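You operate a simulated robot arm through the tools that you are given. There is no shell and no other tool. Be economical: measure what you need, move in short steps, check, and stop when the job is done.

The job below is to be done with a simulated two-armed robot. You get a single attempt, and the scene is never put back.

## Task
Carry the red crate with both arms and set it on the top of the sample table.
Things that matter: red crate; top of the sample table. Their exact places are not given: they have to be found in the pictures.

Only the result counts: the job must be done as asked and must still hold three seconds after the hand-in. Knocking over, shifting, dropping, spilling or breaking anything else fails it.

## Robot
Two 6-joint arms with two-finger grippers on one trunk, on a base that drives. Base frame: it is fixed to the floor where the robot stands at the start and does not move with it; the origin is under the middle of the robot, x ahead of it, y to its left, z up; the surface under the hand at the start is at about z = 660. Units: mm, degrees, N and s.
The left shoulder is at the start at [61, 143, 850], the right one opposite. With the tool pointing down near the work surface each hand reaches from about 320 to 720 mm from the robot's upright axis, wherever it stands, measured 20 degrees to its own side. Places, roughly: top of the sample table [-2100, -1800, 800]. Payload 2.45 kg a hand.
Tool frame (each hand has its own): the origin (TCP) lies between the finger pads and is the grasp point; the fingertips stand 26 mm ahead of it; z points along the fingers, y is the line along which they close. Largest opening 96 mm; the body of the gripper starts 69 mm behind the TCP.
Orientation is that of the tool frame in the base frame, as a unit quaternion [x, y, z, w]. With the fingers straight down and closing along the base's y, the tool's x points along the base's -x, its y along +y and its z along -z.

## Interface
- The arms move only by the tool play_rows. It takes "left_targets", "right_targets" or both (then of equal length, played together; a hand with none holds still); each is one flat list of numbers, 7 for each row, row after row: the shift along the base's x, y, z in units of 20 mm (1.0 is 20 mm), then the turn, a rotation vector about the base's x, y, z in units of 5 degrees (1.0 is 5 degrees), then the opening, from 0 (shut) to 1 (fully open). In form: [tx, ty, tz, ax, ay, az, fingers, tx, ty, tz, ax, ay, az, fingers, ...]. A call has 1 to 20 rows; each row shifts and turns the commanded pose from where the row before left it. A call with a number of a shift or a turn outside -1 to 1 is refused whole. Each row takes 0.2 s and may step no farther than 50 mm and 8.6 degrees from the row before; otherwise, or with a gripper value out of range, the whole call is refused. Where a pose cannot be reached the arm comes as near as it can. A force on the tool above 40 N (or 10 N above the force at the start of the call, whichever is more), or a blocked arm, ends the call early, and 0.2 s more pass. Each finger halts on what it meets, pressing with about 33 N; the grip force reading is that of the motor and also rises with nothing between the fingers. The clock runs only during rows and for 0.2 s after the last one: add rows that do not move to give the fingers time. It gives the time, the measured TCP pose, the force on the tool (base axes), the opening and the grip force at its end, in the units of the frame above (readings bear some noise), with the torque about the TCP (base axes, N m) and any sound that the robot's microphone picked up, and new pictures: "show" is both (left out), scene, wrist or none (wrist: the cameras of the hands that moved).
- Cameras (640 x 400 px; columns grow to the right, rows downward): "scene" is now at [134.5, 8.1, 1449.9]; the picture's right is [0.12, -0.99, -0.00], its down [-0.78, -0.09, -0.62] and it looks along [0.61, 0.07, -0.79] (base axes); focal length 288 px, centre (320, 200). "left" rides on the left gripper at [82, -3, -98] in its tool frame; the picture's right is [0.04, 1.00, 0.00], its down [-0.73, 0.03, -0.68] and it looks along [-0.68, 0.03, 0.73] (tool axes); focal length 256 px, centre (320, 200). "right" rides on the right gripper at [82, 3, -98] in its tool frame; the picture's right is [-0.04, 1.00, 0.00], its down [-0.73, -0.03, -0.68] and it looks along [-0.68, -0.03, 0.73] (tool axes); focal length 256 px, centre (320, 200).
- raise_lower(by): slides the trunk up (or, below 0, down) by that many mm; the arms and the scene camera ride with it, the base frame stays. It gives what a move gives, with no picture.
- steer(legs): drives the robot by 1 to 6 legs, each [ahead, turn to the left] in mm and degrees, along the robot's own axes; the way and the turn of a leg run together, so that a leg with both is an arc; at most 1500 mm and 180 degrees a leg. The arms and the cameras ride along, it lands a little off, and it stops where it bumps. It gives what a move gives, and a new picture of the scene camera.
- aim_head(pan, tilt): turns the head with the scene camera to pan (to the left, within 86 degrees either way) and tilt (down, from -29 to 69), counted from straight ahead of the robot. It gives what a move gives, and a new picture of the scene camera.
- pixel_to_xyz(camera, pixels): there is no depth. For up to 12 entries [column, row, z] of the newest picture of that camera ("zoom" is the newest enlarged one), the place [x, y] in the base frame at which the ray of that pixel passes the height z, good to about 2 mm. It takes no simulated time.
- close_up(camera, box): a new picture of the part [left, top, right, bottom] of that camera's present view, enlarged. It takes no simulated time.
- job_done(): hands the job in; it is judged then, once.

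Go step by step. Measure first, check grasps and placings, and put right what went wrong. The budget is 80 turns and 260 pictures, counting those below and the enlarged ones. Unless the task says otherwise, let go and move clear before handing in, and close with one line.

The tools are called by a JSON object that holds its "op" and its "data". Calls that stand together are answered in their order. play_rows: Moves the arms, as the interface text tells. Its arguments: {"type":"object","properties":{"left_targets":{"type":"array","items":{"type":"number"}},"right_targets":{"type":"array","items":{"type":"number"}},"show":{"type":"string","enum":["both","scene","wrist","none"]}},"required":[]} The other tools are called the same way: raise_lower (by) slides the trunk up or down; steer (legs) drives the base; aim_head (pan, tilt) turns the head that bears the scene camera; pixel_to_xyz (camera, pixels) gives the place at which the rays of pixels pass given heights; close_up (camera, box) takes an enlarged picture of a part of a camera's view; job_done () hands the job in.

At the start:

```text
time_s: 0.0
left_tool_pos: [552.9, 238.0, 901.3]
left_orientation: [0.0, 1.0, 0.001, 0.0]
left_force: [-0.2, -0.4, -0.7]
left_ft_torque: [-0.01, -0.04, 0.03]
left_opening: 96.1
left_gripper_force: 0.1
right_tool_pos: [493.1, -129.3, 913.2]
right_orientation: [-0.001, 1.0, -0.001, 0.0]
right_force: [-0.5, 0.1, 0.4]
right_ft_torque: [-0.01, -0.01, -0.02]
right_opening: 96.0
right_gripper_force: 0.0
trunk travel left (down, up): [-475.0, 115.0]
robot x, y, heading: [-1.5, 1.7, 0.2]
head pan, tilt: [6.9, 51.7]
```

scene: 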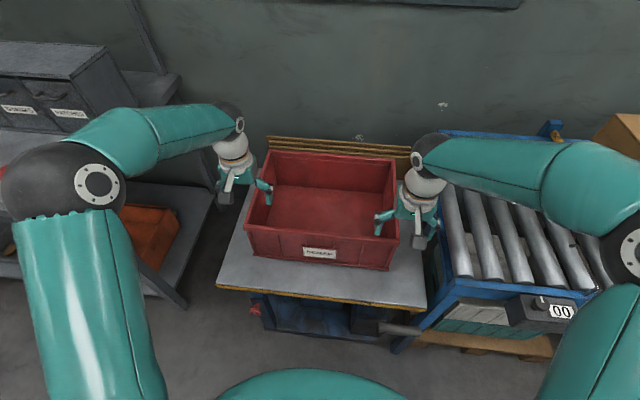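
right: 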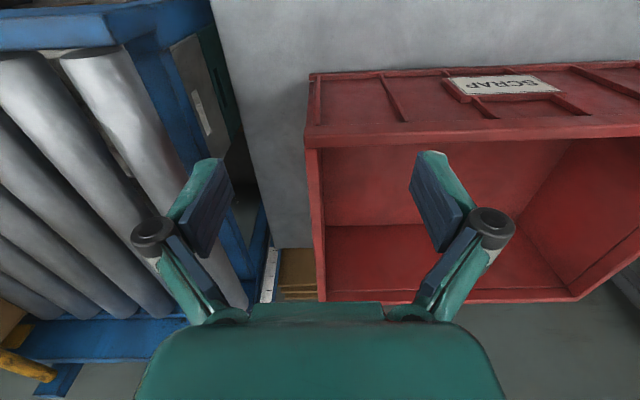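
left: 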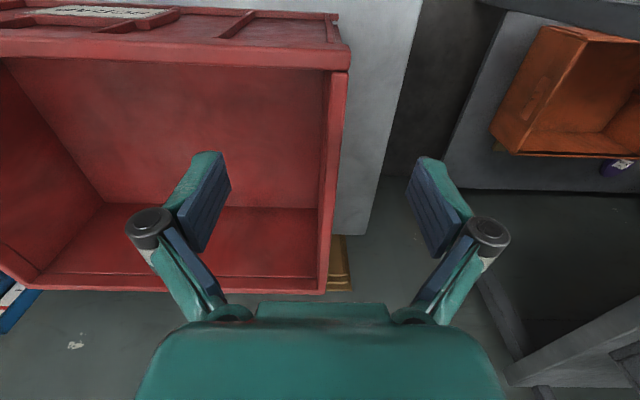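

The scene picture shows the red crate on the bench between the hands, rim corners near (265,152), (395,160), (400,238), (246,226). I measure its base at z=660 and its rim at a few guessed heights.

{"op": "pixel_to_xyz", "data": {"camera": "scene", "pixels": [[251, 255, 660], [388, 271, 660], [246, 226, 800], [398, 240, 800], [265, 152, 800], [395, 161, 800], [246, 226, 840], [398, 240, 840], [265, 152, 840], [395, 161, 840]]}}

{"op": "close_up", "data": {"camera": "scene", "box": [210, 120, 450, 300]}}

{"op": "pixel_to_xyz", "data": {"camera": "left", "pixels": [[340, 72, 800], [323, 291, 800], [340, 72, 840], [323, 291, 840], [327, 240, 660]]}}

{"op": "pixel_to_xyz", "data": {"camera": "right", "pixels": [[312, 140, 800], [322, 300, 800], [312, 140, 840], [322, 300, 840]]}}

```text
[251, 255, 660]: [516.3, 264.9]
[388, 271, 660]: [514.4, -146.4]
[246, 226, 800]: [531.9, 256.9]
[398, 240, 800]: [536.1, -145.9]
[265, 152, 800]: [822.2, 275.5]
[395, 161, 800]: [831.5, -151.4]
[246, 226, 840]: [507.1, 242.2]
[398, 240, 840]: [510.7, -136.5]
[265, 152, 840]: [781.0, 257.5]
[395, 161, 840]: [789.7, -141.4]
```

```text
2.22 times, centred on (330, 210) of scene
```

zoom: 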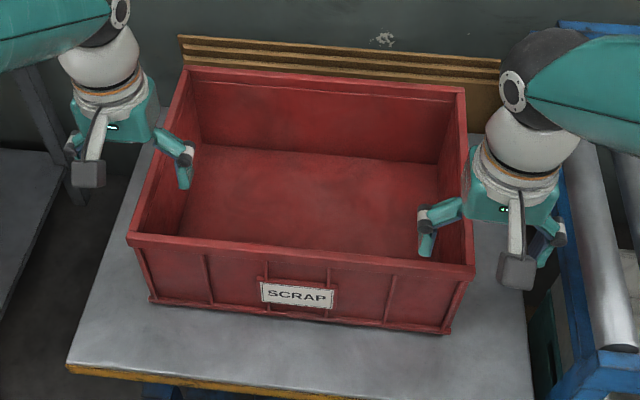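

```text
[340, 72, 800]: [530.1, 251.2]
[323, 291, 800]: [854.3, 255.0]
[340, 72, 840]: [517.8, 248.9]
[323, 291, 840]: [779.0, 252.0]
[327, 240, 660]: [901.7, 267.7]
```

```text
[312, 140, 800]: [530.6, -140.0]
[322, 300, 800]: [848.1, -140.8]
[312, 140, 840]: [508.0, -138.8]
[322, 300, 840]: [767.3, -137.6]
```

The rim works out at about z=817, with outer side faces near y=250 and y=-140 and x from about 520 to 815. I move both hands level to mid-length of the side walls (x≈665) and look again.

{"op": "play_rows", "data": {"left_targets": [0.62, 0, 0, 0, 0, 0, 1, 0.62, 0, 0, 0, 0, 0, 1, 0.62, 0, 0, 0, 0, 0, 1, 0.62, 0, 0, 0, 0, 0, 1, 0.62, 0, 0, 0, 0, 0, 1, 0.62, 0, 0, 0, 0, 0, 1, 0.62, 0, 0, 0, 0, 0, 1, 0.62, 0, 0, 0, 0, 0, 1, 0.62, 0, 0, 0, 0, 0, 1], "right_targets": [0.955, 0, 0, 0, 0, 0, 1, 0.955, 0, 0, 0, 0, 0, 1, 0.955, 0, 0, 0, 0, 0, 1, 0.955, 0, 0, 0, 0, 0, 1, 0.955, 0, 0, 0, 0, 0, 1, 0.955, 0, 0, 0, 0, 0, 1, 0.955, 0, 0, 0, 0, 0, 1, 0.955, 0, 0, 0, 0, 0, 1, 0.955, 0, 0, 0, 0, 0, 1]}}

```text
time_s: 2.0
left_tool_pos: [667.0, 239.2, 900.9]
left_orientation: [-0.001, 1.0, 0.0, -0.002]
left_force: [0.5, 0.4, 0.1]
left_ft_torque: [0.0, 0.01, 0.02]
left_opening: 95.9
left_gripper_force: 0.0
right_tool_pos: [665.3, -129.2, 913.1]
right_orientation: [-0.002, 1.0, 0.0, -0.002]
right_force: [0.7, 0.5, 0.4]
right_ft_torque: [-0.02, 0.01, 0.01]
right_opening: 95.7
right_gripper_force: 0.1
trunk travel left (down, up): [-475.0, 115.0]
robot x, y, heading: [-0.6, -2.2, 0.0]
head pan, tilt: [6.9, 51.7]
```

scene: 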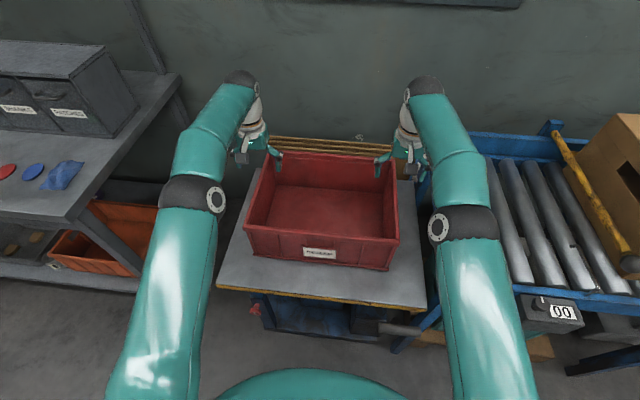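
right: 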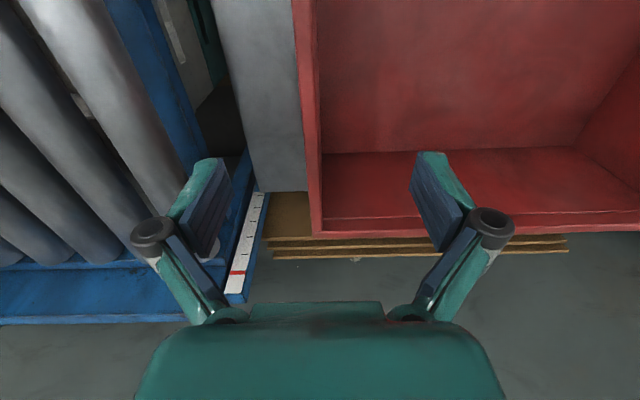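
left: 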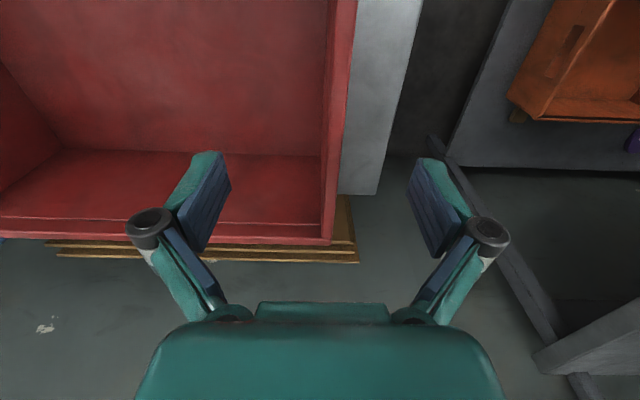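

Both hands now straddle the side walls: left rim runs to corner (333,243), right rim to (312,236). I measure the far corners at rim height.

{"op": "pixel_to_xyz", "data": {"camera": "left", "pixels": [[334, 244, 817], [322, 238, 817], [357, 0, 817], [330, 0, 817], [334, 244, 800]]}}

{"op": "pixel_to_xyz", "data": {"camera": "right", "pixels": [[312, 236, 817], [322, 230, 817], [293, 0, 817], [317, 0, 817], [312, 236, 800]]}}

{"op": "pixel_to_xyz", "data": {"camera": "scene", "pixels": [[265, 152, 817], [395, 160, 817]]}}

```text
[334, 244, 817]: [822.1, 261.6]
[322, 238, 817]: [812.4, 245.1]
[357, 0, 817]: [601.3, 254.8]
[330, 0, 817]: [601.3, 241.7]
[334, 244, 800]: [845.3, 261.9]
```

```text
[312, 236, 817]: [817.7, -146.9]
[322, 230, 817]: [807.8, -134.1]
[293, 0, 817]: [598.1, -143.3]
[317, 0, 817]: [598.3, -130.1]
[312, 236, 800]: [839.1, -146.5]
```

```text
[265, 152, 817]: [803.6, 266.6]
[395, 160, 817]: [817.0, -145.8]
```

The wall centres are near y=249 (left) and y=-137 (right). I centre each hand and descend to TCP z≈797.

{"op": "play_rows", "data": {"left_targets": [0, 0.5, -0.5, 0, 0, 0, 1, 0, 0, -0.78, 0, 0, 0, 1, 0, 0, -0.78, 0, 0, 0, 1, 0, 0, -0.78, 0, 0, 0, 1, 0, 0, -0.78, 0, 0, 0, 1, 0, 0, -0.78, 0, 0, 0, 1, 0, 0, -0.78, 0, 0, 0, 1], "right_targets": [0, -0.4, -0.7, 0, 0, 0, 1, 0, 0, -0.85, 0, 0, 0, 1, 0, 0, -0.85, 0, 0, 0, 1, 0, 0, -0.85, 0, 0, 0, 1, 0, 0, -0.85, 0, 0, 0, 1, 0, 0, -0.85, 0, 0, 0, 1, 0, 0, -0.85, 0, 0, 0, 1]}}

```text
time_s: 3.6
left_tool_pos: [665.9, 247.8, 797.6]
left_orientation: [-0.001, 1.0, 0.0, 0.0]
left_force: [0.4, -0.8, -0.5]
left_ft_torque: [0.01, -0.01, -0.02]
left_opening: 95.9
left_gripper_force: 0.1
right_tool_pos: [663.6, -138.3, 799.0]
right_orientation: [-0.002, 1.0, 0.0, 0.0]
right_force: [0.1, 0.2, 0.3]
right_ft_torque: [0.01, 0.0, -0.01]
right_opening: 95.9
right_gripper_force: 0.0
trunk travel left (down, up): [-475.0, 115.0]
robot x, y, heading: [3.2, 1.0, -0.1]
head pan, tilt: [6.9, 51.7]
```

scene: 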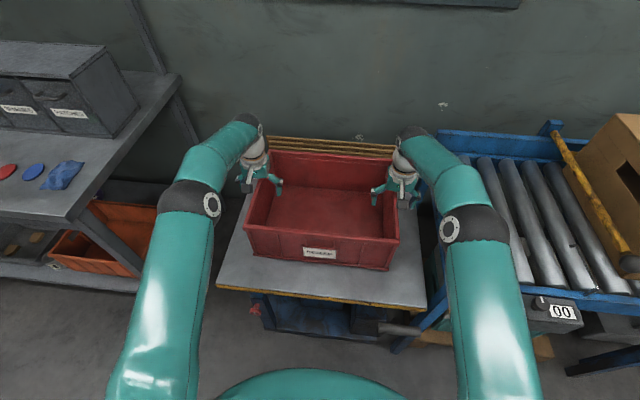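
right: 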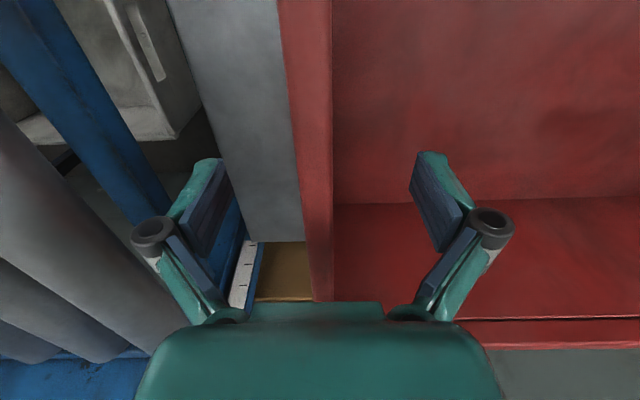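
left: 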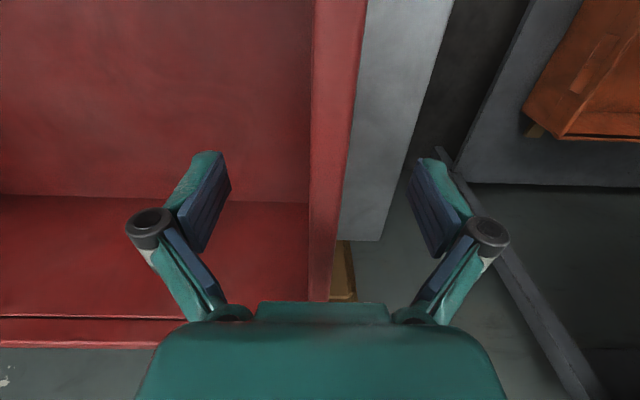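

Both walls sit centred between the open fingers (left wall around column 322, right around 318). I close both grippers now.

{"op": "play_rows", "data": {"left_targets": [0, 0, 0, 0, 0, 0, 0.5, 0, 0, 0, 0, 0, 0, 0.2, 0, 0, 0, 0, 0, 0, 0, 0, 0, 0, 0, 0, 0, 0, 0, 0, 0, 0, 0, 0, 0, 0, 0, 0, 0, 0, 0, 0], "right_targets": [0, 0, 0, 0, 0, 0, 0.5, 0, 0, 0, 0, 0, 0, 0.2, 0, 0, 0, 0, 0, 0, 0, 0, 0, 0, 0, 0, 0, 0, 0, 0, 0, 0, 0, 0, 0, 0, 0, 0, 0, 0, 0, 0], "show": "wrist"}}

```text
time_s: 5.0
left_tool_pos: [665.4, 249.5, 798.1]
left_orientation: [0.0, 1.0, 0.001, -0.001]
left_force: [-0.4, 10.8, 0.7]
left_ft_torque: [0.24, 0.01, 0.01]
left_opening: 11.8
left_gripper_force: 33.5
right_tool_pos: [662.7, -137.8, 797.3]
right_orientation: [0.0, 1.0, -0.001, 0.0]
right_force: [-1.7, -9.0, -0.1]
right_ft_torque: [-0.18, -0.02, 0.01]
right_opening: 11.9
right_gripper_force: 33.3
trunk travel left (down, up): [-475.0, 115.0]
robot x, y, heading: [-0.3, 3.5, -0.1]
head pan, tilt: [6.9, 51.7]
```

right: 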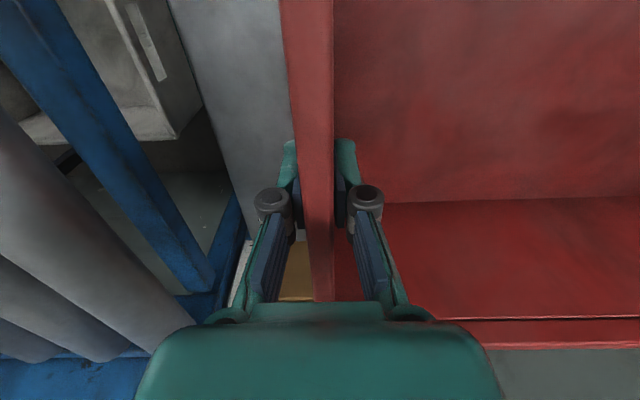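
left: 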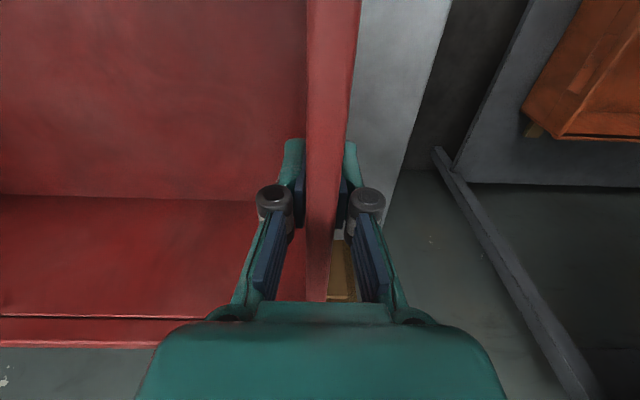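

Both grips hold the 12 mm walls at 33 N. I lift both hands together by 40 mm, easing each outward by 1 mm, and watch the forces.

{"op": "play_rows", "data": {"left_targets": [0, 0.05, 0.2, 0, 0, 0, 0, 0, 0, 0.4, 0, 0, 0, 0, 0, 0, 0.5, 0, 0, 0, 0, 0, 0, 0.5, 0, 0, 0, 0, 0, 0, 0.4, 0, 0, 0, 0, 0, 0, 0, 0, 0, 0, 0, 0, 0, 0, 0, 0, 0, 0], "right_targets": [0, -0.05, 0.2, 0, 0, 0, 0, 0, 0, 0.4, 0, 0, 0, 0, 0, 0, 0.5, 0, 0, 0, 0, 0, 0, 0.5, 0, 0, 0, 0, 0, 0, 0.4, 0, 0, 0, 0, 0, 0, 0, 0, 0, 0, 0, 0, 0, 0, 0, 0, 0, 0]}}

```text
time_s: 6.6
left_tool_pos: [666.0, 250.2, 836.3]
left_orientation: [-0.001, 1.0, -0.001, -0.002]
left_force: [-1.3, -2.8, -5.1]
left_ft_torque: [-0.08, 0.57, -0.05]
left_opening: 12.1
left_gripper_force: 32.9
right_tool_pos: [664.9, -139.4, 836.0]
right_orientation: [-0.002, 1.0, 0.001, 0.0]
right_force: [1.2, 2.8, -4.9]
right_ft_torque: [0.04, -0.61, -0.26]
right_opening: 12.0
right_gripper_force: 32.7
trunk travel left (down, up): [-475.0, 115.0]
robot x, y, heading: [-0.6, 3.0, -0.4]
head pan, tilt: [6.9, 51.7]
```

scene: 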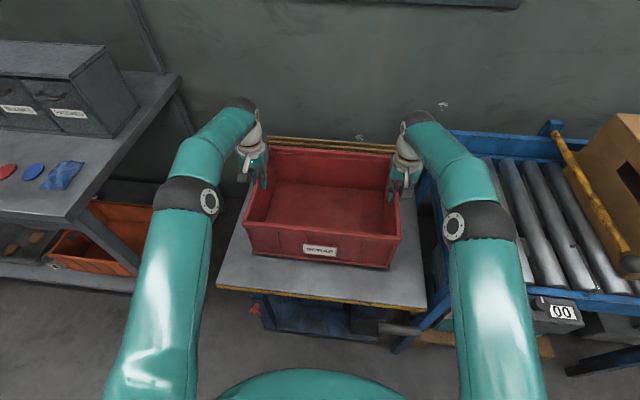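
right: 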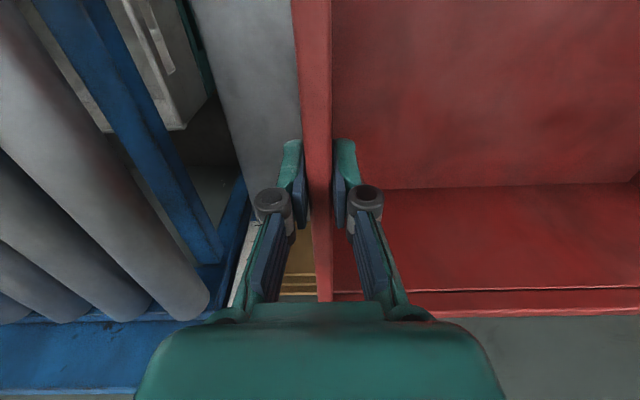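
left: 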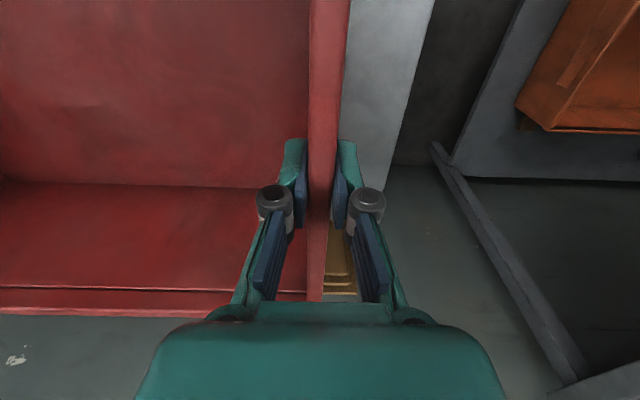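

The crate hangs freely at about 5 N per hand, so roughly 1 kg. I raise the trunk and look around with the head for the way out.

{"op": "raise_lower", "data": {"by": 110}}

{"op": "aim_head", "data": {"pan": -86, "tilt": 30}}

{"op": "aim_head", "data": {"pan": 86, "tilt": 30}}

```text
time_s: 8.0
left_tool_pos: [666.1, 249.2, 947.3]
left_orientation: [-0.001, 1.0, -0.001, -0.001]
left_force: [-1.3, -8.6, -6.6]
left_ft_torque: [-0.18, 0.38, -0.1]
left_opening: 11.8
left_gripper_force: 33.0
right_tool_pos: [665.2, -139.0, 947.9]
right_orientation: [-0.002, 1.0, 0.001, -0.001]
right_force: [2.0, 9.1, -5.3]
right_ft_torque: [0.22, -0.46, -0.3]
right_opening: 11.7
right_gripper_force: 33.6
trunk travel left (down, up): [-585.0, 5.0]
robot x, y, heading: [1.1, -0.6, 0.0]
head pan, tilt: [6.9, 51.7]
```

```text
time_s: 9.7
left_tool_pos: [666.9, 249.8, 946.9]
left_orientation: [-0.001, 1.0, 0.0, -0.001]
left_force: [-0.9, -12.3, -5.8]
left_ft_torque: [-0.27, -0.15, -0.1]
left_opening: 12.2
left_gripper_force: 33.3
right_tool_pos: [665.4, -138.8, 948.1]
right_orientation: [-0.002, 1.0, 0.001, 0.0]
right_force: [-0.2, 12.4, -5.6]
right_ft_torque: [0.3, 0.04, -0.28]
right_opening: 11.7
right_gripper_force: 32.9
trunk travel left (down, up): [-585.0, 5.0]
robot x, y, heading: [-0.3, -2.7, -0.2]
head pan, tilt: [-85.9, 30.0]
```

scene: 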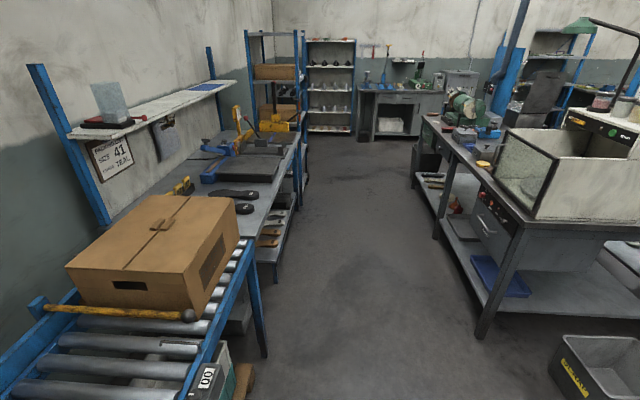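

```text
time_s: 12.3
left_tool_pos: [667.0, 249.3, 947.6]
left_orientation: [-0.001, 1.0, -0.001, -0.001]
left_force: [-0.1, -13.3, -5.3]
left_ft_torque: [-0.29, -0.06, -0.11]
left_opening: 11.6
left_gripper_force: 32.6
right_tool_pos: [664.3, -138.3, 948.3]
right_orientation: [-0.001, 1.0, 0.001, -0.001]
right_force: [1.2, 14.1, -5.3]
right_ft_torque: [0.32, 0.03, -0.19]
right_opening: 11.9
right_gripper_force: 33.1
trunk travel left (down, up): [-585.0, 5.0]
robot x, y, heading: [0.7, 2.3, 0.0]
head pan, tilt: [85.9, 30.0]
```

scene: 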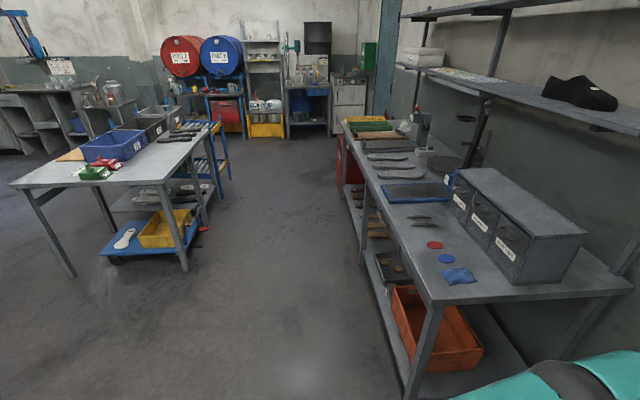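

The crate is still held; the wall pull shows the hands slightly too far apart. I measure floor points in this left-hand view, then draw the crate towards the robot, easing the hands inward slightly.

{"op": "pixel_to_xyz", "data": {"camera": "scene", "pixels": [[72, 277, 0], [187, 270, 0], [205, 223, 0], [115, 262, 0], [10, 183, 800], [437, 303, 800], [632, 290, 800]]}}

{"op": "play_rows", "data": {"left_targets": [-0.3, -0.03, 0, 0, 0, 0, 0, -0.6, 0, 0, 0, 0, 0, 0, -0.8, 0, 0, 0, 0, 0, 0, -0.8, 0, 0, 0, 0, 0, 0, -0.8, 0, 0, 0, 0, 0, 0, -0.8, 0, 0, 0, 0, 0, 0, -0.8, 0, 0, 0, 0, 0, 0, -0.8, 0, 0, 0, 0, 0, 0, -0.8, 0, 0, 0, 0, 0, 0, -0.8, 0, 0, 0, 0, 0, 0, -0.5, 0, 0, 0, 0, 0, 0, -0.2, 0, 0, 0, 0, 0, 0, 0, 0, 0, 0, 0, 0, 0], "right_targets": [-0.3, 0.03, 0, 0, 0, 0, 0, -0.6, 0, 0, 0, 0, 0, 0, -0.8, 0, 0, 0, 0, 0, 0, -0.8, 0, 0, 0, 0, 0, 0, -0.8, 0, 0, 0, 0, 0, 0, -0.8, 0, 0, 0, 0, 0, 0, -0.8, 0, 0, 0, 0, 0, 0, -0.8, 0, 0, 0, 0, 0, 0, -0.8, 0, 0, 0, 0, 0, 0, -0.8, 0, 0, 0, 0, 0, 0, -0.5, 0, 0, 0, 0, 0, 0, -0.2, 0, 0, 0, 0, 0, 0, 0, 0, 0, 0, 0, 0, 0], "show": "none"}}

{"op": "aim_head", "data": {"pan": -86, "tilt": 40}}

```text
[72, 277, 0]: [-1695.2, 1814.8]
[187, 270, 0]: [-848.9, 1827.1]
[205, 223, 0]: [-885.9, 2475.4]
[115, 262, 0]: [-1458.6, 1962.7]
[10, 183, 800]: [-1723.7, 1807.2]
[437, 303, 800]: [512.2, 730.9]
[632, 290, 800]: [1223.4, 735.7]
```

```text
time_s: 15.1
left_tool_pos: [507.2, 249.5, 947.5]
left_orientation: [0.0, 1.0, 0.0, 0.0]
left_force: [-0.7, 2.2, -5.5]
left_ft_torque: [0.04, 0.32, -0.07]
left_opening: 11.7
left_gripper_force: 33.1
right_tool_pos: [505.5, -138.2, 949.2]
right_orientation: [-0.002, 1.0, 0.001, -0.001]
right_force: [0.9, -2.0, -4.9]
right_ft_torque: [-0.02, -0.36, -0.18]
right_opening: 11.6
right_gripper_force: 33.6
trunk travel left (down, up): [-585.0, 5.0]
robot x, y, heading: [-0.7, 3.5, 0.1]
head pan, tilt: [85.9, 30.0]
```

```text
time_s: 17.7
left_tool_pos: [505.8, 248.4, 948.3]
left_orientation: [0.0, 1.0, 0.0, -0.001]
left_force: [-0.1, 6.9, -4.6]
left_ft_torque: [0.18, -0.06, -0.1]
left_opening: 11.7
left_gripper_force: 32.4
right_tool_pos: [505.5, -138.0, 948.1]
right_orientation: [-0.002, 1.0, 0.0, -0.001]
right_force: [0.9, -5.7, -5.6]
right_ft_torque: [-0.19, 0.02, -0.22]
right_opening: 12.0
right_gripper_force: 33.1
trunk travel left (down, up): [-585.0, 5.0]
robot x, y, heading: [0.8, 1.7, -0.1]
head pan, tilt: [-85.9, 40.0]
```

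scene: 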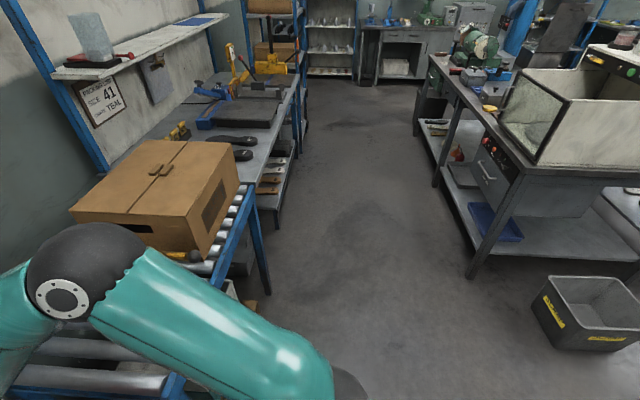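

The crate came back cleanly. I measure the bench on the right (leg feet (470,277), (436,186)) and the grey bin on the floor near (533,305)–(563,350).

{"op": "pixel_to_xyz", "data": {"camera": "scene", "pixels": [[470, 277, 0], [436, 186, 0], [533, 308, 0], [562, 350, 0], [632, 350, 0], [428, 58, 800], [524, 170, 800], [639, 178, 800], [265, 293, 0], [236, 185, 700]]}}

```text
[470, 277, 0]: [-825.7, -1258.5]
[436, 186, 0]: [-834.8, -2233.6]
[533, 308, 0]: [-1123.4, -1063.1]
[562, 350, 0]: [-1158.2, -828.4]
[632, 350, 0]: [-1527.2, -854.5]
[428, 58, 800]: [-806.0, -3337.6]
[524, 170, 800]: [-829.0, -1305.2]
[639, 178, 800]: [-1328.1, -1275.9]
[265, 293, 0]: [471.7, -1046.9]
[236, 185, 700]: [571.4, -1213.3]
```

The bench front is at x≈-830, y -1260 to -2240, with the bin at x -1120 to -1530, y≈-830 to -1060. I back out 380 mm, turn right 90°, then look toward the target.

{"op": "steer", "data": {"legs": [[-380, 0]]}}

{"op": "steer", "data": {"legs": [[0, -90]]}}

{"op": "aim_head", "data": {"pan": -60, "tilt": 25}}

```text
time_s: 20.1
left_tool_pos: [121.4, 248.1, 947.8]
left_orientation: [-0.001, 1.0, -0.001, 0.0]
left_force: [-2.0, 9.8, -5.8]
left_ft_torque: [0.21, -0.05, -0.09]
left_opening: 11.7
left_gripper_force: 33.7
right_tool_pos: [119.4, -139.8, 948.6]
right_orientation: [-0.001, 1.0, 0.0, 0.0]
right_force: [-0.7, -10.0, -4.7]
right_ft_torque: [-0.21, -0.01, -0.2]
right_opening: 12.1
right_gripper_force: 33.2
trunk travel left (down, up): [-585.0, 5.0]
robot x, y, heading: [-381.8, 2.7, 0.1]
head pan, tilt: [-85.9, 40.0]
```

scene: 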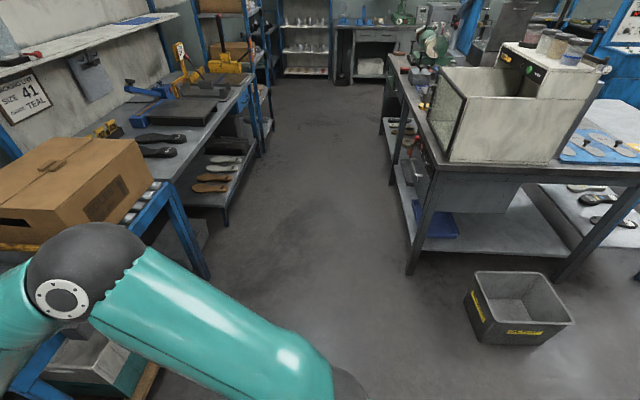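

```text
time_s: 23.7
left_tool_pos: [23.9, -394.4, 947.9]
left_orientation: [0.573, 0.819, 0.004, -0.001]
left_force: [-1.5, -1.2, -5.5]
left_ft_torque: [0.22, -0.03, 0.17]
left_opening: 11.7
left_gripper_force: 32.9
right_tool_pos: [-341.1, -525.4, 947.9]
right_orientation: [0.572, 0.82, 0.003, -0.001]
right_force: [-1.0, 0.4, -5.3]
right_ft_torque: [-0.1, -0.19, 0.14]
right_opening: 11.7
right_gripper_force: 33.3
trunk travel left (down, up): [-585.0, 5.0]
robot x, y, heading: [-322.0, 17.6, -72.2]
head pan, tilt: [-85.9, 40.0]
stopped in leg 1: the robot was blocked; the commanded pose is now the measured one
```

scene: 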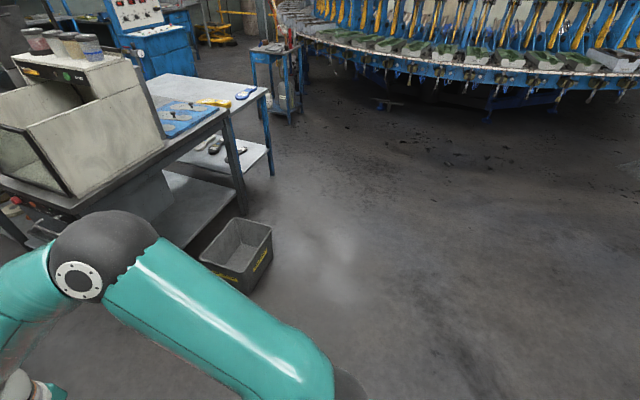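

```text
time_s: 24.6
left_tool_pos: [27.9, -394.0, 948.5]
left_orientation: [0.573, 0.82, 0.001, 0.0]
left_force: [-1.4, -0.4, -4.7]
left_ft_torque: [-0.11, -0.03, -0.02]
left_opening: 11.6
left_gripper_force: 33.1
right_tool_pos: [-337.5, -524.9, 948.8]
right_orientation: [0.572, 0.82, 0.001, 0.0]
right_force: [1.5, -0.6, -4.7]
right_ft_torque: [0.04, 0.01, -0.12]
right_opening: 11.9
right_gripper_force: 32.8
trunk travel left (down, up): [-585.0, 5.0]
robot x, y, heading: [-326.3, 20.4, -72.1]
head pan, tilt: [-60.0, 25.0]
```

scene: 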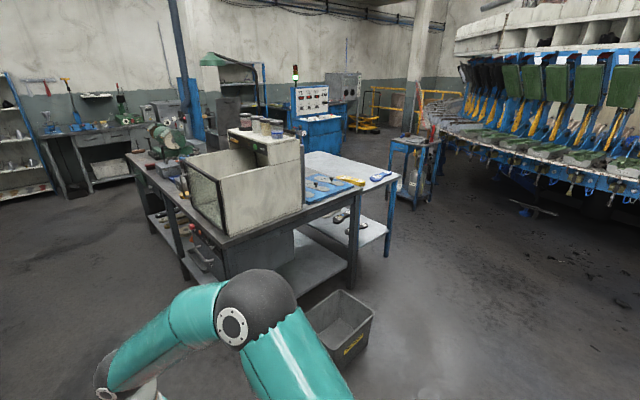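

The turn stopped at 72° and the robot sits some 60 mm off in x, so something was touched, though the hand forces stayed low. I look all round for the contact.

{"op": "aim_head", "data": {"pan": 80, "tilt": 50}}

{"op": "aim_head", "data": {"pan": 20, "tilt": 50}}

{"op": "aim_head", "data": {"pan": -40, "tilt": 62}}

{"op": "aim_head", "data": {"pan": -86, "tilt": 65}}

```text
time_s: 26.9
left_tool_pos: [28.2, -394.2, 948.7]
left_orientation: [0.572, 0.82, 0.001, 0.0]
left_force: [-0.7, 0.0, -5.3]
left_ft_torque: [0.01, 0.03, -0.07]
left_opening: 11.9
left_gripper_force: 33.0
right_tool_pos: [-337.2, -524.2, 950.1]
right_orientation: [0.572, 0.82, 0.001, 0.001]
right_force: [2.1, 0.5, -4.1]
right_ft_torque: [-0.05, -0.06, -0.12]
right_opening: 11.8
right_gripper_force: 32.6
trunk travel left (down, up): [-585.0, 5.0]
robot x, y, heading: [-326.4, 23.4, -71.8]
head pan, tilt: [80.0, 50.0]
```

scene: 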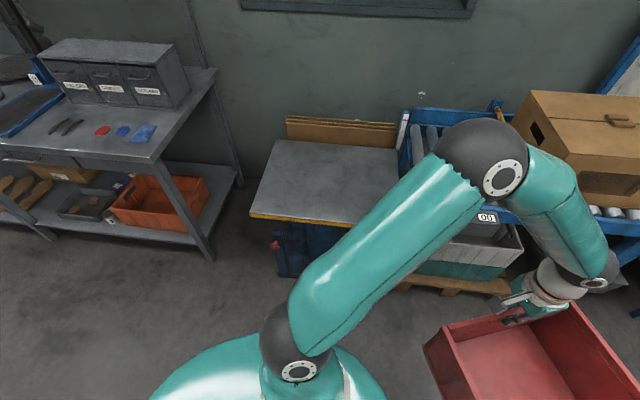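

```text
time_s: 28.1
left_tool_pos: [27.7, -393.1, 949.3]
left_orientation: [0.572, 0.82, 0.001, 0.0]
left_force: [-1.5, 0.7, -5.3]
left_ft_torque: [0.04, 0.01, -0.04]
left_opening: 11.8
left_gripper_force: 32.7
right_tool_pos: [-336.8, -525.2, 949.1]
right_orientation: [0.573, 0.82, 0.001, 0.0]
right_force: [1.3, 0.2, -5.1]
right_ft_torque: [-0.06, -0.06, -0.11]
right_opening: 11.9
right_gripper_force: 33.7
trunk travel left (down, up): [-585.0, 5.0]
robot x, y, heading: [-325.3, 18.9, -72.0]
head pan, tilt: [20.0, 50.0]
```

scene: 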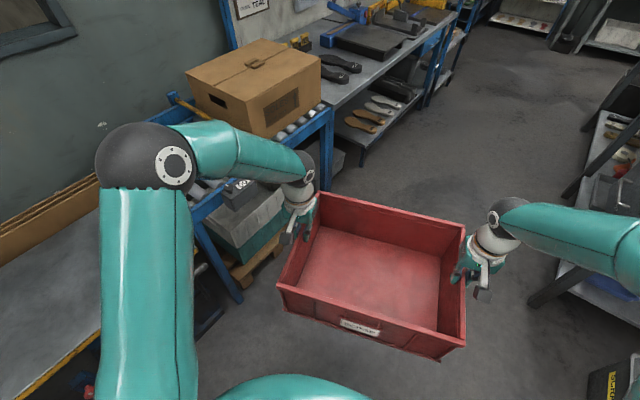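

```text
time_s: 29.4
left_tool_pos: [27.0, -393.8, 948.8]
left_orientation: [0.573, 0.819, 0.002, 0.0]
left_force: [-1.6, 0.4, -4.8]
left_ft_torque: [-0.04, 0.02, -0.03]
left_opening: 11.6
left_gripper_force: 33.1
right_tool_pos: [-337.8, -524.2, 948.8]
right_orientation: [0.572, 0.82, 0.001, 0.0]
right_force: [0.6, -0.2, -4.7]
right_ft_torque: [-0.01, -0.02, -0.11]
right_opening: 11.8
right_gripper_force: 32.9
trunk travel left (down, up): [-585.0, 5.0]
robot x, y, heading: [-321.6, 20.1, -72.1]
head pan, tilt: [-40.0, 62.0]
```

scene: 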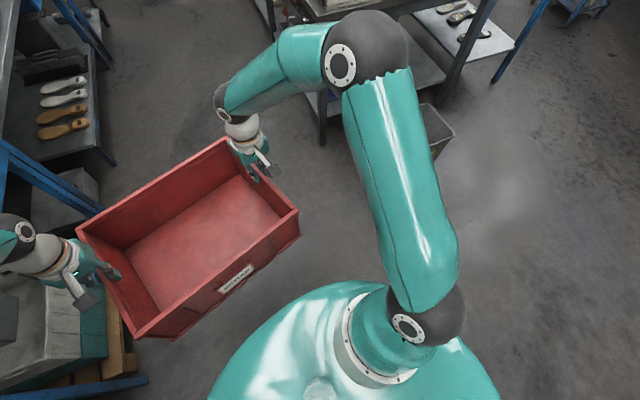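

```text
time_s: 30.6
left_tool_pos: [27.7, -393.0, 948.1]
left_orientation: [0.573, 0.82, 0.001, 0.0]
left_force: [-1.5, 0.1, -5.7]
left_ft_torque: [-0.05, 0.0, -0.05]
left_opening: 11.6
left_gripper_force: 32.6
right_tool_pos: [-338.3, -524.7, 948.8]
right_orientation: [0.572, 0.82, 0.001, 0.0]
right_force: [0.6, 0.1, -4.7]
right_ft_torque: [-0.01, -0.01, -0.1]
right_opening: 11.8
right_gripper_force: 32.5
trunk travel left (down, up): [-585.0, 5.0]
robot x, y, heading: [-325.6, 17.7, -72.2]
head pan, tilt: [-85.9, 65.0]
```

scene: 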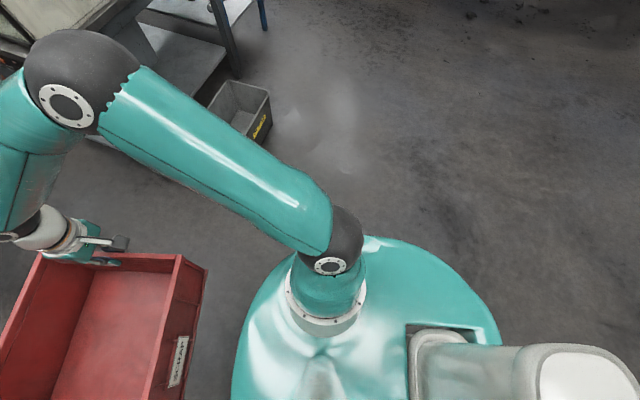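

No contact is visible: the base is clear all round, the crate is still gripped level, and nothing looks disturbed. I back off 200 mm (away from conveyor and bench) and try a smaller turn.

{"op": "steer", "data": {"legs": [[-200, 0]]}}

{"op": "steer", "data": {"legs": [[0, -20]]}}

```text
time_s: 32.2
left_tool_pos: [-34.3, -201.0, 949.9]
left_orientation: [0.573, 0.819, 0.001, 0.0]
left_force: [-2.9, 0.2, -5.0]
left_ft_torque: [-0.05, 0.02, -0.08]
left_opening: 12.0
left_gripper_force: 32.7
right_tool_pos: [-398.7, -332.1, 950.1]
right_orientation: [0.573, 0.82, 0.001, 0.0]
right_force: [1.0, -0.1, -5.0]
right_ft_torque: [-0.02, -0.04, -0.1]
right_opening: 12.1
right_gripper_force: 32.9
trunk travel left (down, up): [-585.0, 5.0]
robot x, y, heading: [-385.6, 211.9, -72.0]
head pan, tilt: [-85.9, 65.0]
```

scene: 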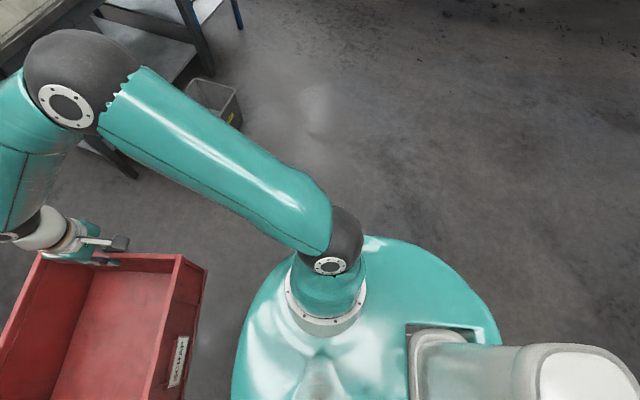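

```text
time_s: 33.8
left_tool_pos: [-196.6, -296.7, 950.1]
left_orientation: [0.706, 0.708, 0.002, -0.001]
left_force: [0.5, 0.4, -6.2]
left_ft_torque: [-0.01, 0.0, -0.01]
left_opening: 11.8
left_gripper_force: 32.7
right_tool_pos: [-585.2, -296.9, 949.1]
right_orientation: [0.705, 0.709, 0.002, -0.001]
right_force: [-0.6, -0.6, -5.0]
right_ft_torque: [-0.01, 0.03, -0.1]
right_opening: 11.7
right_gripper_force: 33.4
trunk travel left (down, up): [-585.0, 5.0]
robot x, y, heading: [-365.7, 210.2, -92.0]
head pan, tilt: [-85.9, 65.0]
```

scene: 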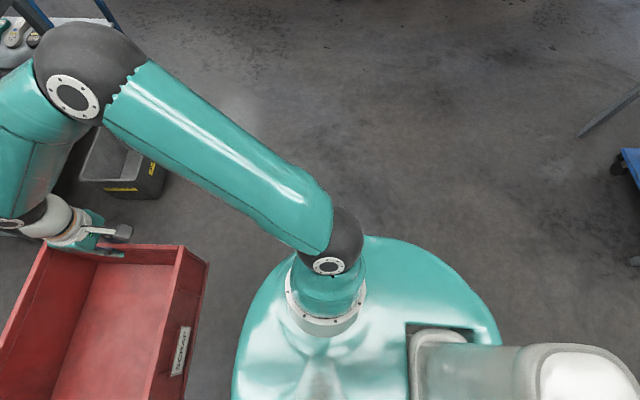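

The turn worked this time. Now I look toward the target, which should lie about 39° to the right.

{"op": "aim_head", "data": {"pan": -45, "tilt": 22}}

{"op": "aim_head", "data": {"pan": 45, "tilt": 35}}

```text
time_s: 34.9
left_tool_pos: [-197.6, -297.6, 948.3]
left_orientation: [0.707, 0.708, 0.002, -0.001]
left_force: [-0.1, 0.6, -5.4]
left_ft_torque: [-0.03, -0.03, -0.01]
left_opening: 11.9
left_gripper_force: 32.9
right_tool_pos: [-584.7, -296.1, 949.9]
right_orientation: [0.706, 0.708, 0.001, 0.0]
right_force: [-0.8, 0.7, -5.0]
right_ft_torque: [-0.04, 0.05, -0.07]
right_opening: 11.9
right_gripper_force: 32.9
trunk travel left (down, up): [-585.0, 5.0]
robot x, y, heading: [-366.8, 209.6, -92.1]
head pan, tilt: [-45.0, 22.0]
```

scene: 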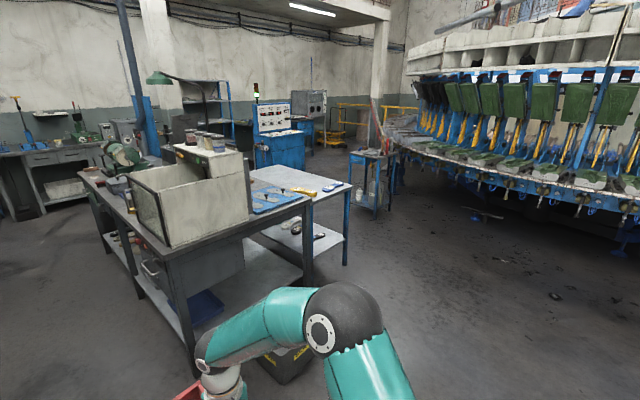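

```text
time_s: 36.5
left_tool_pos: [-197.7, -296.3, 950.6]
left_orientation: [0.706, 0.708, 0.001, 0.0]
left_force: [1.2, 0.6, -5.4]
left_ft_torque: [-0.02, 0.02, -0.01]
left_opening: 11.9
left_gripper_force: 33.0
right_tool_pos: [-585.7, -296.5, 950.0]
right_orientation: [0.706, 0.708, 0.001, 0.0]
right_force: [-1.0, 0.3, -5.5]
right_ft_torque: [-0.08, 0.0, -0.06]
right_opening: 11.7
right_gripper_force: 33.6
trunk travel left (down, up): [-585.0, 5.0]
robot x, y, heading: [-367.4, 209.4, -92.0]
head pan, tilt: [45.0, 35.0]
```

scene: 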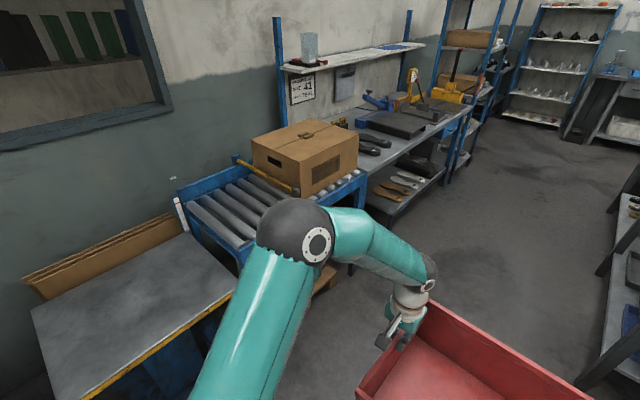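

The box on the conveyor sits as before. The target should be the light-topped table behind the white tank at about (300,178) in the -45° view; I aim there and zoom.

{"op": "aim_head", "data": {"pan": -42, "tilt": 25}}

{"op": "close_up", "data": {"camera": "scene", "box": [180, 100, 400, 240]}}

{"op": "pixel_to_xyz", "data": {"camera": "zoom", "pixels": [[320, 200, 800], [100, 200, 800], [500, 200, 800]]}}

```text
time_s: 38.1
left_tool_pos: [-197.5, -298.6, 948.9]
left_orientation: [0.706, 0.708, 0.001, 0.001]
left_force: [0.3, -0.5, -5.0]
left_ft_torque: [-0.03, 0.01, 0.03]
left_opening: 12.0
left_gripper_force: 33.3
right_tool_pos: [-583.6, -295.5, 950.2]
right_orientation: [0.705, 0.709, 0.002, -0.001]
right_force: [-1.4, 0.6, -6.5]
right_ft_torque: [-0.03, 0.03, -0.08]
right_opening: 11.7
right_gripper_force: 33.0
trunk travel left (down, up): [-585.0, 5.0]
robot x, y, heading: [-372.5, 209.6, -91.9]
head pan, tilt: [-42.0, 25.0]
```

scene: 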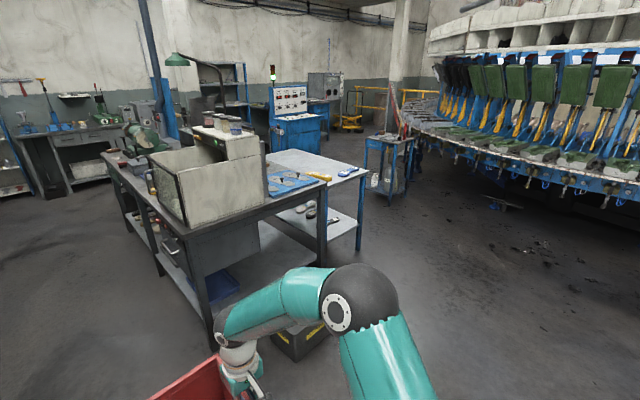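

```text
2.86 times, centred on (290, 170) of scene
```

zoom: 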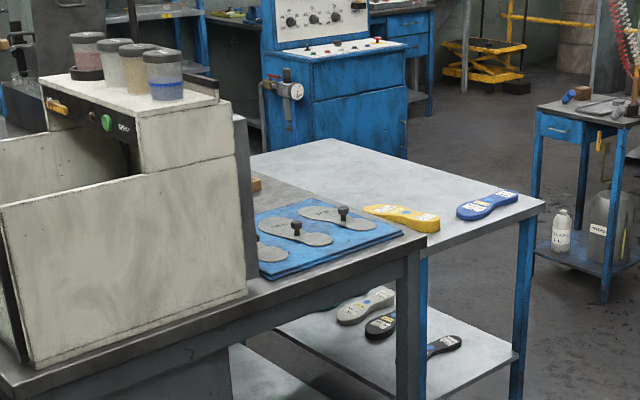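

```text
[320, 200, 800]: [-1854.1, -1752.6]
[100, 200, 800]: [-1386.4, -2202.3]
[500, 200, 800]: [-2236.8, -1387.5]
```

The target is the light-topped table with yellow and blue insoles at its near edge. I measure its corners and the insoles.

{"op": "pixel_to_xyz", "data": {"camera": "zoom", "pixels": [[545, 203, 800], [330, 140, 800], [250, 156, 800], [430, 240, 800], [364, 207, 800], [438, 228, 800], [460, 215, 800], [516, 195, 800], [516, 398, 0], [402, 236, 800], [606, 300, 0]]}}

```text
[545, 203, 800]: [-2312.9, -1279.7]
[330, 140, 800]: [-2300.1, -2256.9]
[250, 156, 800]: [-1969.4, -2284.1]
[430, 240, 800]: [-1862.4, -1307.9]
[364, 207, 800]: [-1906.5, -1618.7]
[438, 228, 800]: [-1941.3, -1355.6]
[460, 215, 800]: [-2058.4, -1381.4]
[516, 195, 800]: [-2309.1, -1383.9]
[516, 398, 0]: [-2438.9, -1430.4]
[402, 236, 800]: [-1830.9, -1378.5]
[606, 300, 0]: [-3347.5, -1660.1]
```

The top spans x≈-1830…-2310, y≈-1290…-2270, with insoles only at y>-1620, so the clear area is the far end. I plan to approach from its -x side and need the position of the small stand and machines there.

{"op": "close_up", "data": {"camera": "scene", "box": [260, 90, 500, 240]}}

```text
2.67 times, centred on (380, 165) of scene
```

zoom: 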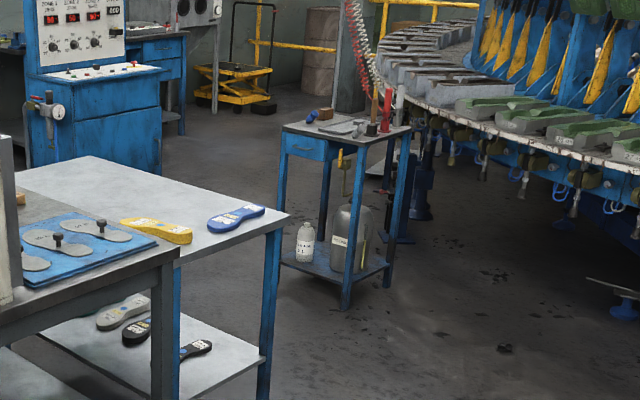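

{"op": "pixel_to_xyz", "data": {"camera": "zoom", "pixels": [[346, 307, 0], [283, 262, 0], [386, 284, 0], [264, 396, 0], [282, 128, 800], [360, 145, 800], [408, 130, 800], [100, 175, 0], [162, 160, 0], [400, 240, 0], [622, 316, 0]]}}

```text
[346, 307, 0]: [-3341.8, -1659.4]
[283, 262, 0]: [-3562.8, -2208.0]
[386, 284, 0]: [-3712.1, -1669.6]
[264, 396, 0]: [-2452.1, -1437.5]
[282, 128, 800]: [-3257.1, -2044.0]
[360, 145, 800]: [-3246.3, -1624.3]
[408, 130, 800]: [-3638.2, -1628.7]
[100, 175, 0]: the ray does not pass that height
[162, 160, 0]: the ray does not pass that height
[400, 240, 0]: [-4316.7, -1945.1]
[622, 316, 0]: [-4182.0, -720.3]
```

The stand occupies x -3245…-3640, leaving about 935 mm between it and the table, and the floor beyond is open. I first raise the crate another 60 mm for clearance, then turn to face -x.

{"op": "play_rows", "data": {"left_targets": [0, 0, 0.3, 0, 0, 0, 0, 0, 0, 0.6, 0, 0, 0, 0, 0, 0, 0.7, 0, 0, 0, 0, 0, 0, 0.7, 0, 0, 0, 0, 0, 0, 0.5, 0, 0, 0, 0, 0, 0, 0.2, 0, 0, 0, 0, 0, 0, 0, 0, 0, 0, 0], "right_targets": [0, 0, 0.3, 0, 0, 0, 0, 0, 0, 0.6, 0, 0, 0, 0, 0, 0, 0.7, 0, 0, 0, 0, 0, 0, 0.7, 0, 0, 0, 0, 0, 0, 0.5, 0, 0, 0, 0, 0, 0, 0.2, 0, 0, 0, 0, 0, 0, 0, 0, 0, 0, 0], "show": "none"}}

{"op": "steer", "data": {"legs": [[0, -88]]}}

{"op": "aim_head", "data": {"pan": 0, "tilt": 35}}

```text
time_s: 39.8
left_tool_pos: [-197.2, -298.7, 1010.0]
left_orientation: [0.706, 0.708, 0.001, -0.001]
left_force: [-2.7, -0.4, -5.1]
left_ft_torque: [0.05, 0.07, 0.12]
left_opening: 11.7
left_gripper_force: 33.1
right_tool_pos: [-585.1, -296.2, 1010.6]
right_orientation: [0.706, 0.708, 0.002, -0.001]
right_force: [3.5, 0.1, -5.2]
right_ft_torque: [-0.14, -0.09, 0.0]
right_opening: 11.5
right_gripper_force: 33.6
trunk travel left (down, up): [-585.0, 5.0]
robot x, y, heading: [-375.3, 210.0, -91.9]
head pan, tilt: [-42.0, 25.0]
```

```text
time_s: 43.3
left_tool_pos: [-788.0, -131.8, 1009.7]
left_orientation: [0.983, 0.181, 0.004, 0.003]
left_force: [-1.9, 0.0, -5.4]
left_ft_torque: [-0.04, -0.31, 0.26]
left_opening: 12.0
left_gripper_force: 33.0
right_tool_pos: [-925.2, 231.3, 1008.6]
right_orientation: [0.983, 0.183, 0.004, 0.002]
right_force: [-0.6, 2.3, -6.1]
right_ft_torque: [-0.24, 0.26, 0.15]
right_opening: 11.9
right_gripper_force: 32.9
trunk travel left (down, up): [-585.0, 5.0]
robot x, y, heading: [-347.7, 154.0, -163.4]
head pan, tilt: [-42.0, 25.0]
stopped in leg 1: the robot was blocked; the commanded pose is now the measured one
```

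scene: 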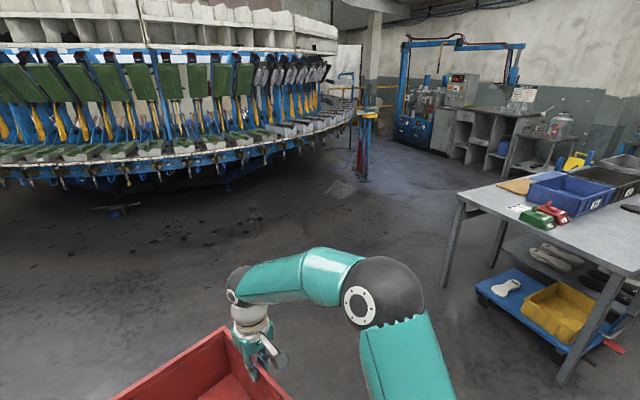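

```text
time_s: 44.4
left_tool_pos: [-787.6, -135.2, 1010.4]
left_orientation: [0.983, 0.182, 0.002, 0.002]
left_force: [0.0, -1.3, -5.4]
left_ft_torque: [-0.03, 0.06, 0.03]
left_opening: 11.5
left_gripper_force: 33.2
right_tool_pos: [-923.9, 228.8, 1010.8]
right_orientation: [0.983, 0.183, 0.002, 0.0]
right_force: [0.4, 0.5, -5.2]
right_ft_torque: [0.01, -0.02, 0.0]
right_opening: 11.6
right_gripper_force: 33.4
trunk travel left (down, up): [-585.0, 5.0]
robot x, y, heading: [-349.5, 149.2, -163.5]
head pan, tilt: [0.0, 35.0]
```

scene: 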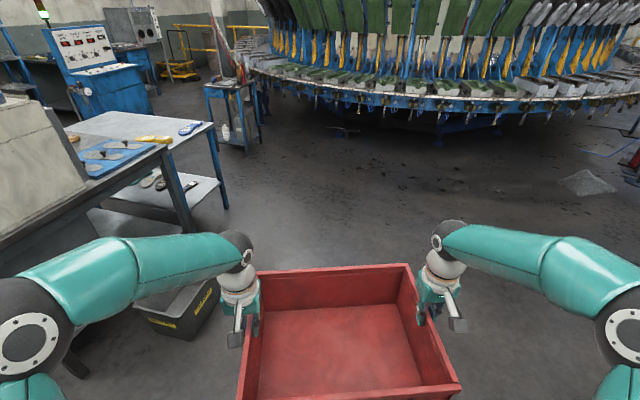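

The stop came at 72° again exactly as before, with nothing near, so long single turns seem to stall; I'll use shorter ones. The heading of -163.5° happens to point along my route, so I measure the carousel and floor ahead.

{"op": "pixel_to_xyz", "data": {"camera": "scene", "pixels": [[480, 125, 700], [400, 104, 800], [330, 90, 800], [345, 132, 0], [213, 124, 800], [145, 143, 800], [95, 112, 800], [226, 207, 0], [248, 153, 0], [585, 190, 0], [500, 130, 300]]}}

```text
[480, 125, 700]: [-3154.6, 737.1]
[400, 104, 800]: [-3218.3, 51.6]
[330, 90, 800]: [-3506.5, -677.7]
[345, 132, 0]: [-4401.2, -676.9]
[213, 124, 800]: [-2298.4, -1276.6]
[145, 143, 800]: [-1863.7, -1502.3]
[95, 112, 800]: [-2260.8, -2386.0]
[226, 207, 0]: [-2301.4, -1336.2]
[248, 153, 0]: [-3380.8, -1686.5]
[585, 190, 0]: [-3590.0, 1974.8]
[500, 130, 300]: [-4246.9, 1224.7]
```

The carousel edge is at x≈-3220 (y=50) to -3500 (y=-680), and the table height of 800 agrees with its leg foot. I drive about 2280 mm along this heading in three legs.

{"op": "steer", "data": {"legs": [[760, 0], [760, 0], [760, 0]]}}

```text
time_s: 56.0
left_tool_pos: [-2955.0, -784.3, 1010.6]
left_orientation: [0.983, 0.183, 0.002, 0.001]
left_force: [-0.7, 0.5, -5.8]
left_ft_torque: [-0.02, 0.0, 0.04]
left_opening: 11.8
left_gripper_force: 33.5
right_tool_pos: [-3093.3, -421.5, 1010.4]
right_orientation: [0.983, 0.182, 0.003, 0.001]
right_force: [-0.1, 0.2, -5.7]
right_ft_torque: [0.01, 0.07, -0.02]
right_opening: 11.8
right_gripper_force: 33.1
trunk travel left (down, up): [-585.0, 5.0]
robot x, y, heading: [-2522.1, -494.2, -163.3]
head pan, tilt: [0.0, 35.0]
```

scene: 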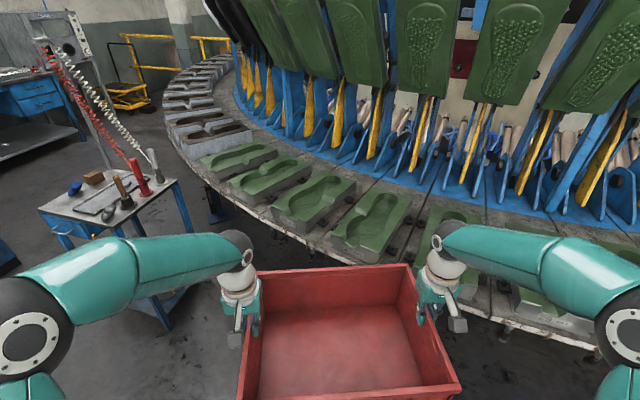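

The carousel looks close to the crate's front edge, so I measure its rim and the stand before turning.

{"op": "pixel_to_xyz", "data": {"camera": "scene", "pixels": [[320, 245, 800], [240, 205, 800], [200, 175, 800], [405, 266, 968], [270, 270, 1030], [408, 266, 1030], [176, 180, 800], [110, 232, 800], [40, 210, 800]]}}

```text
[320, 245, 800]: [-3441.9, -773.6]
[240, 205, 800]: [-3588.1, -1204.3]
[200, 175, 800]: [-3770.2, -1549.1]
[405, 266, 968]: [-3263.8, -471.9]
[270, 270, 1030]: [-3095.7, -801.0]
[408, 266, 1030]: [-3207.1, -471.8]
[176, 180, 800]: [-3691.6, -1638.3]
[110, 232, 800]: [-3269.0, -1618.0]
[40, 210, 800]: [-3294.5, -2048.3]
```

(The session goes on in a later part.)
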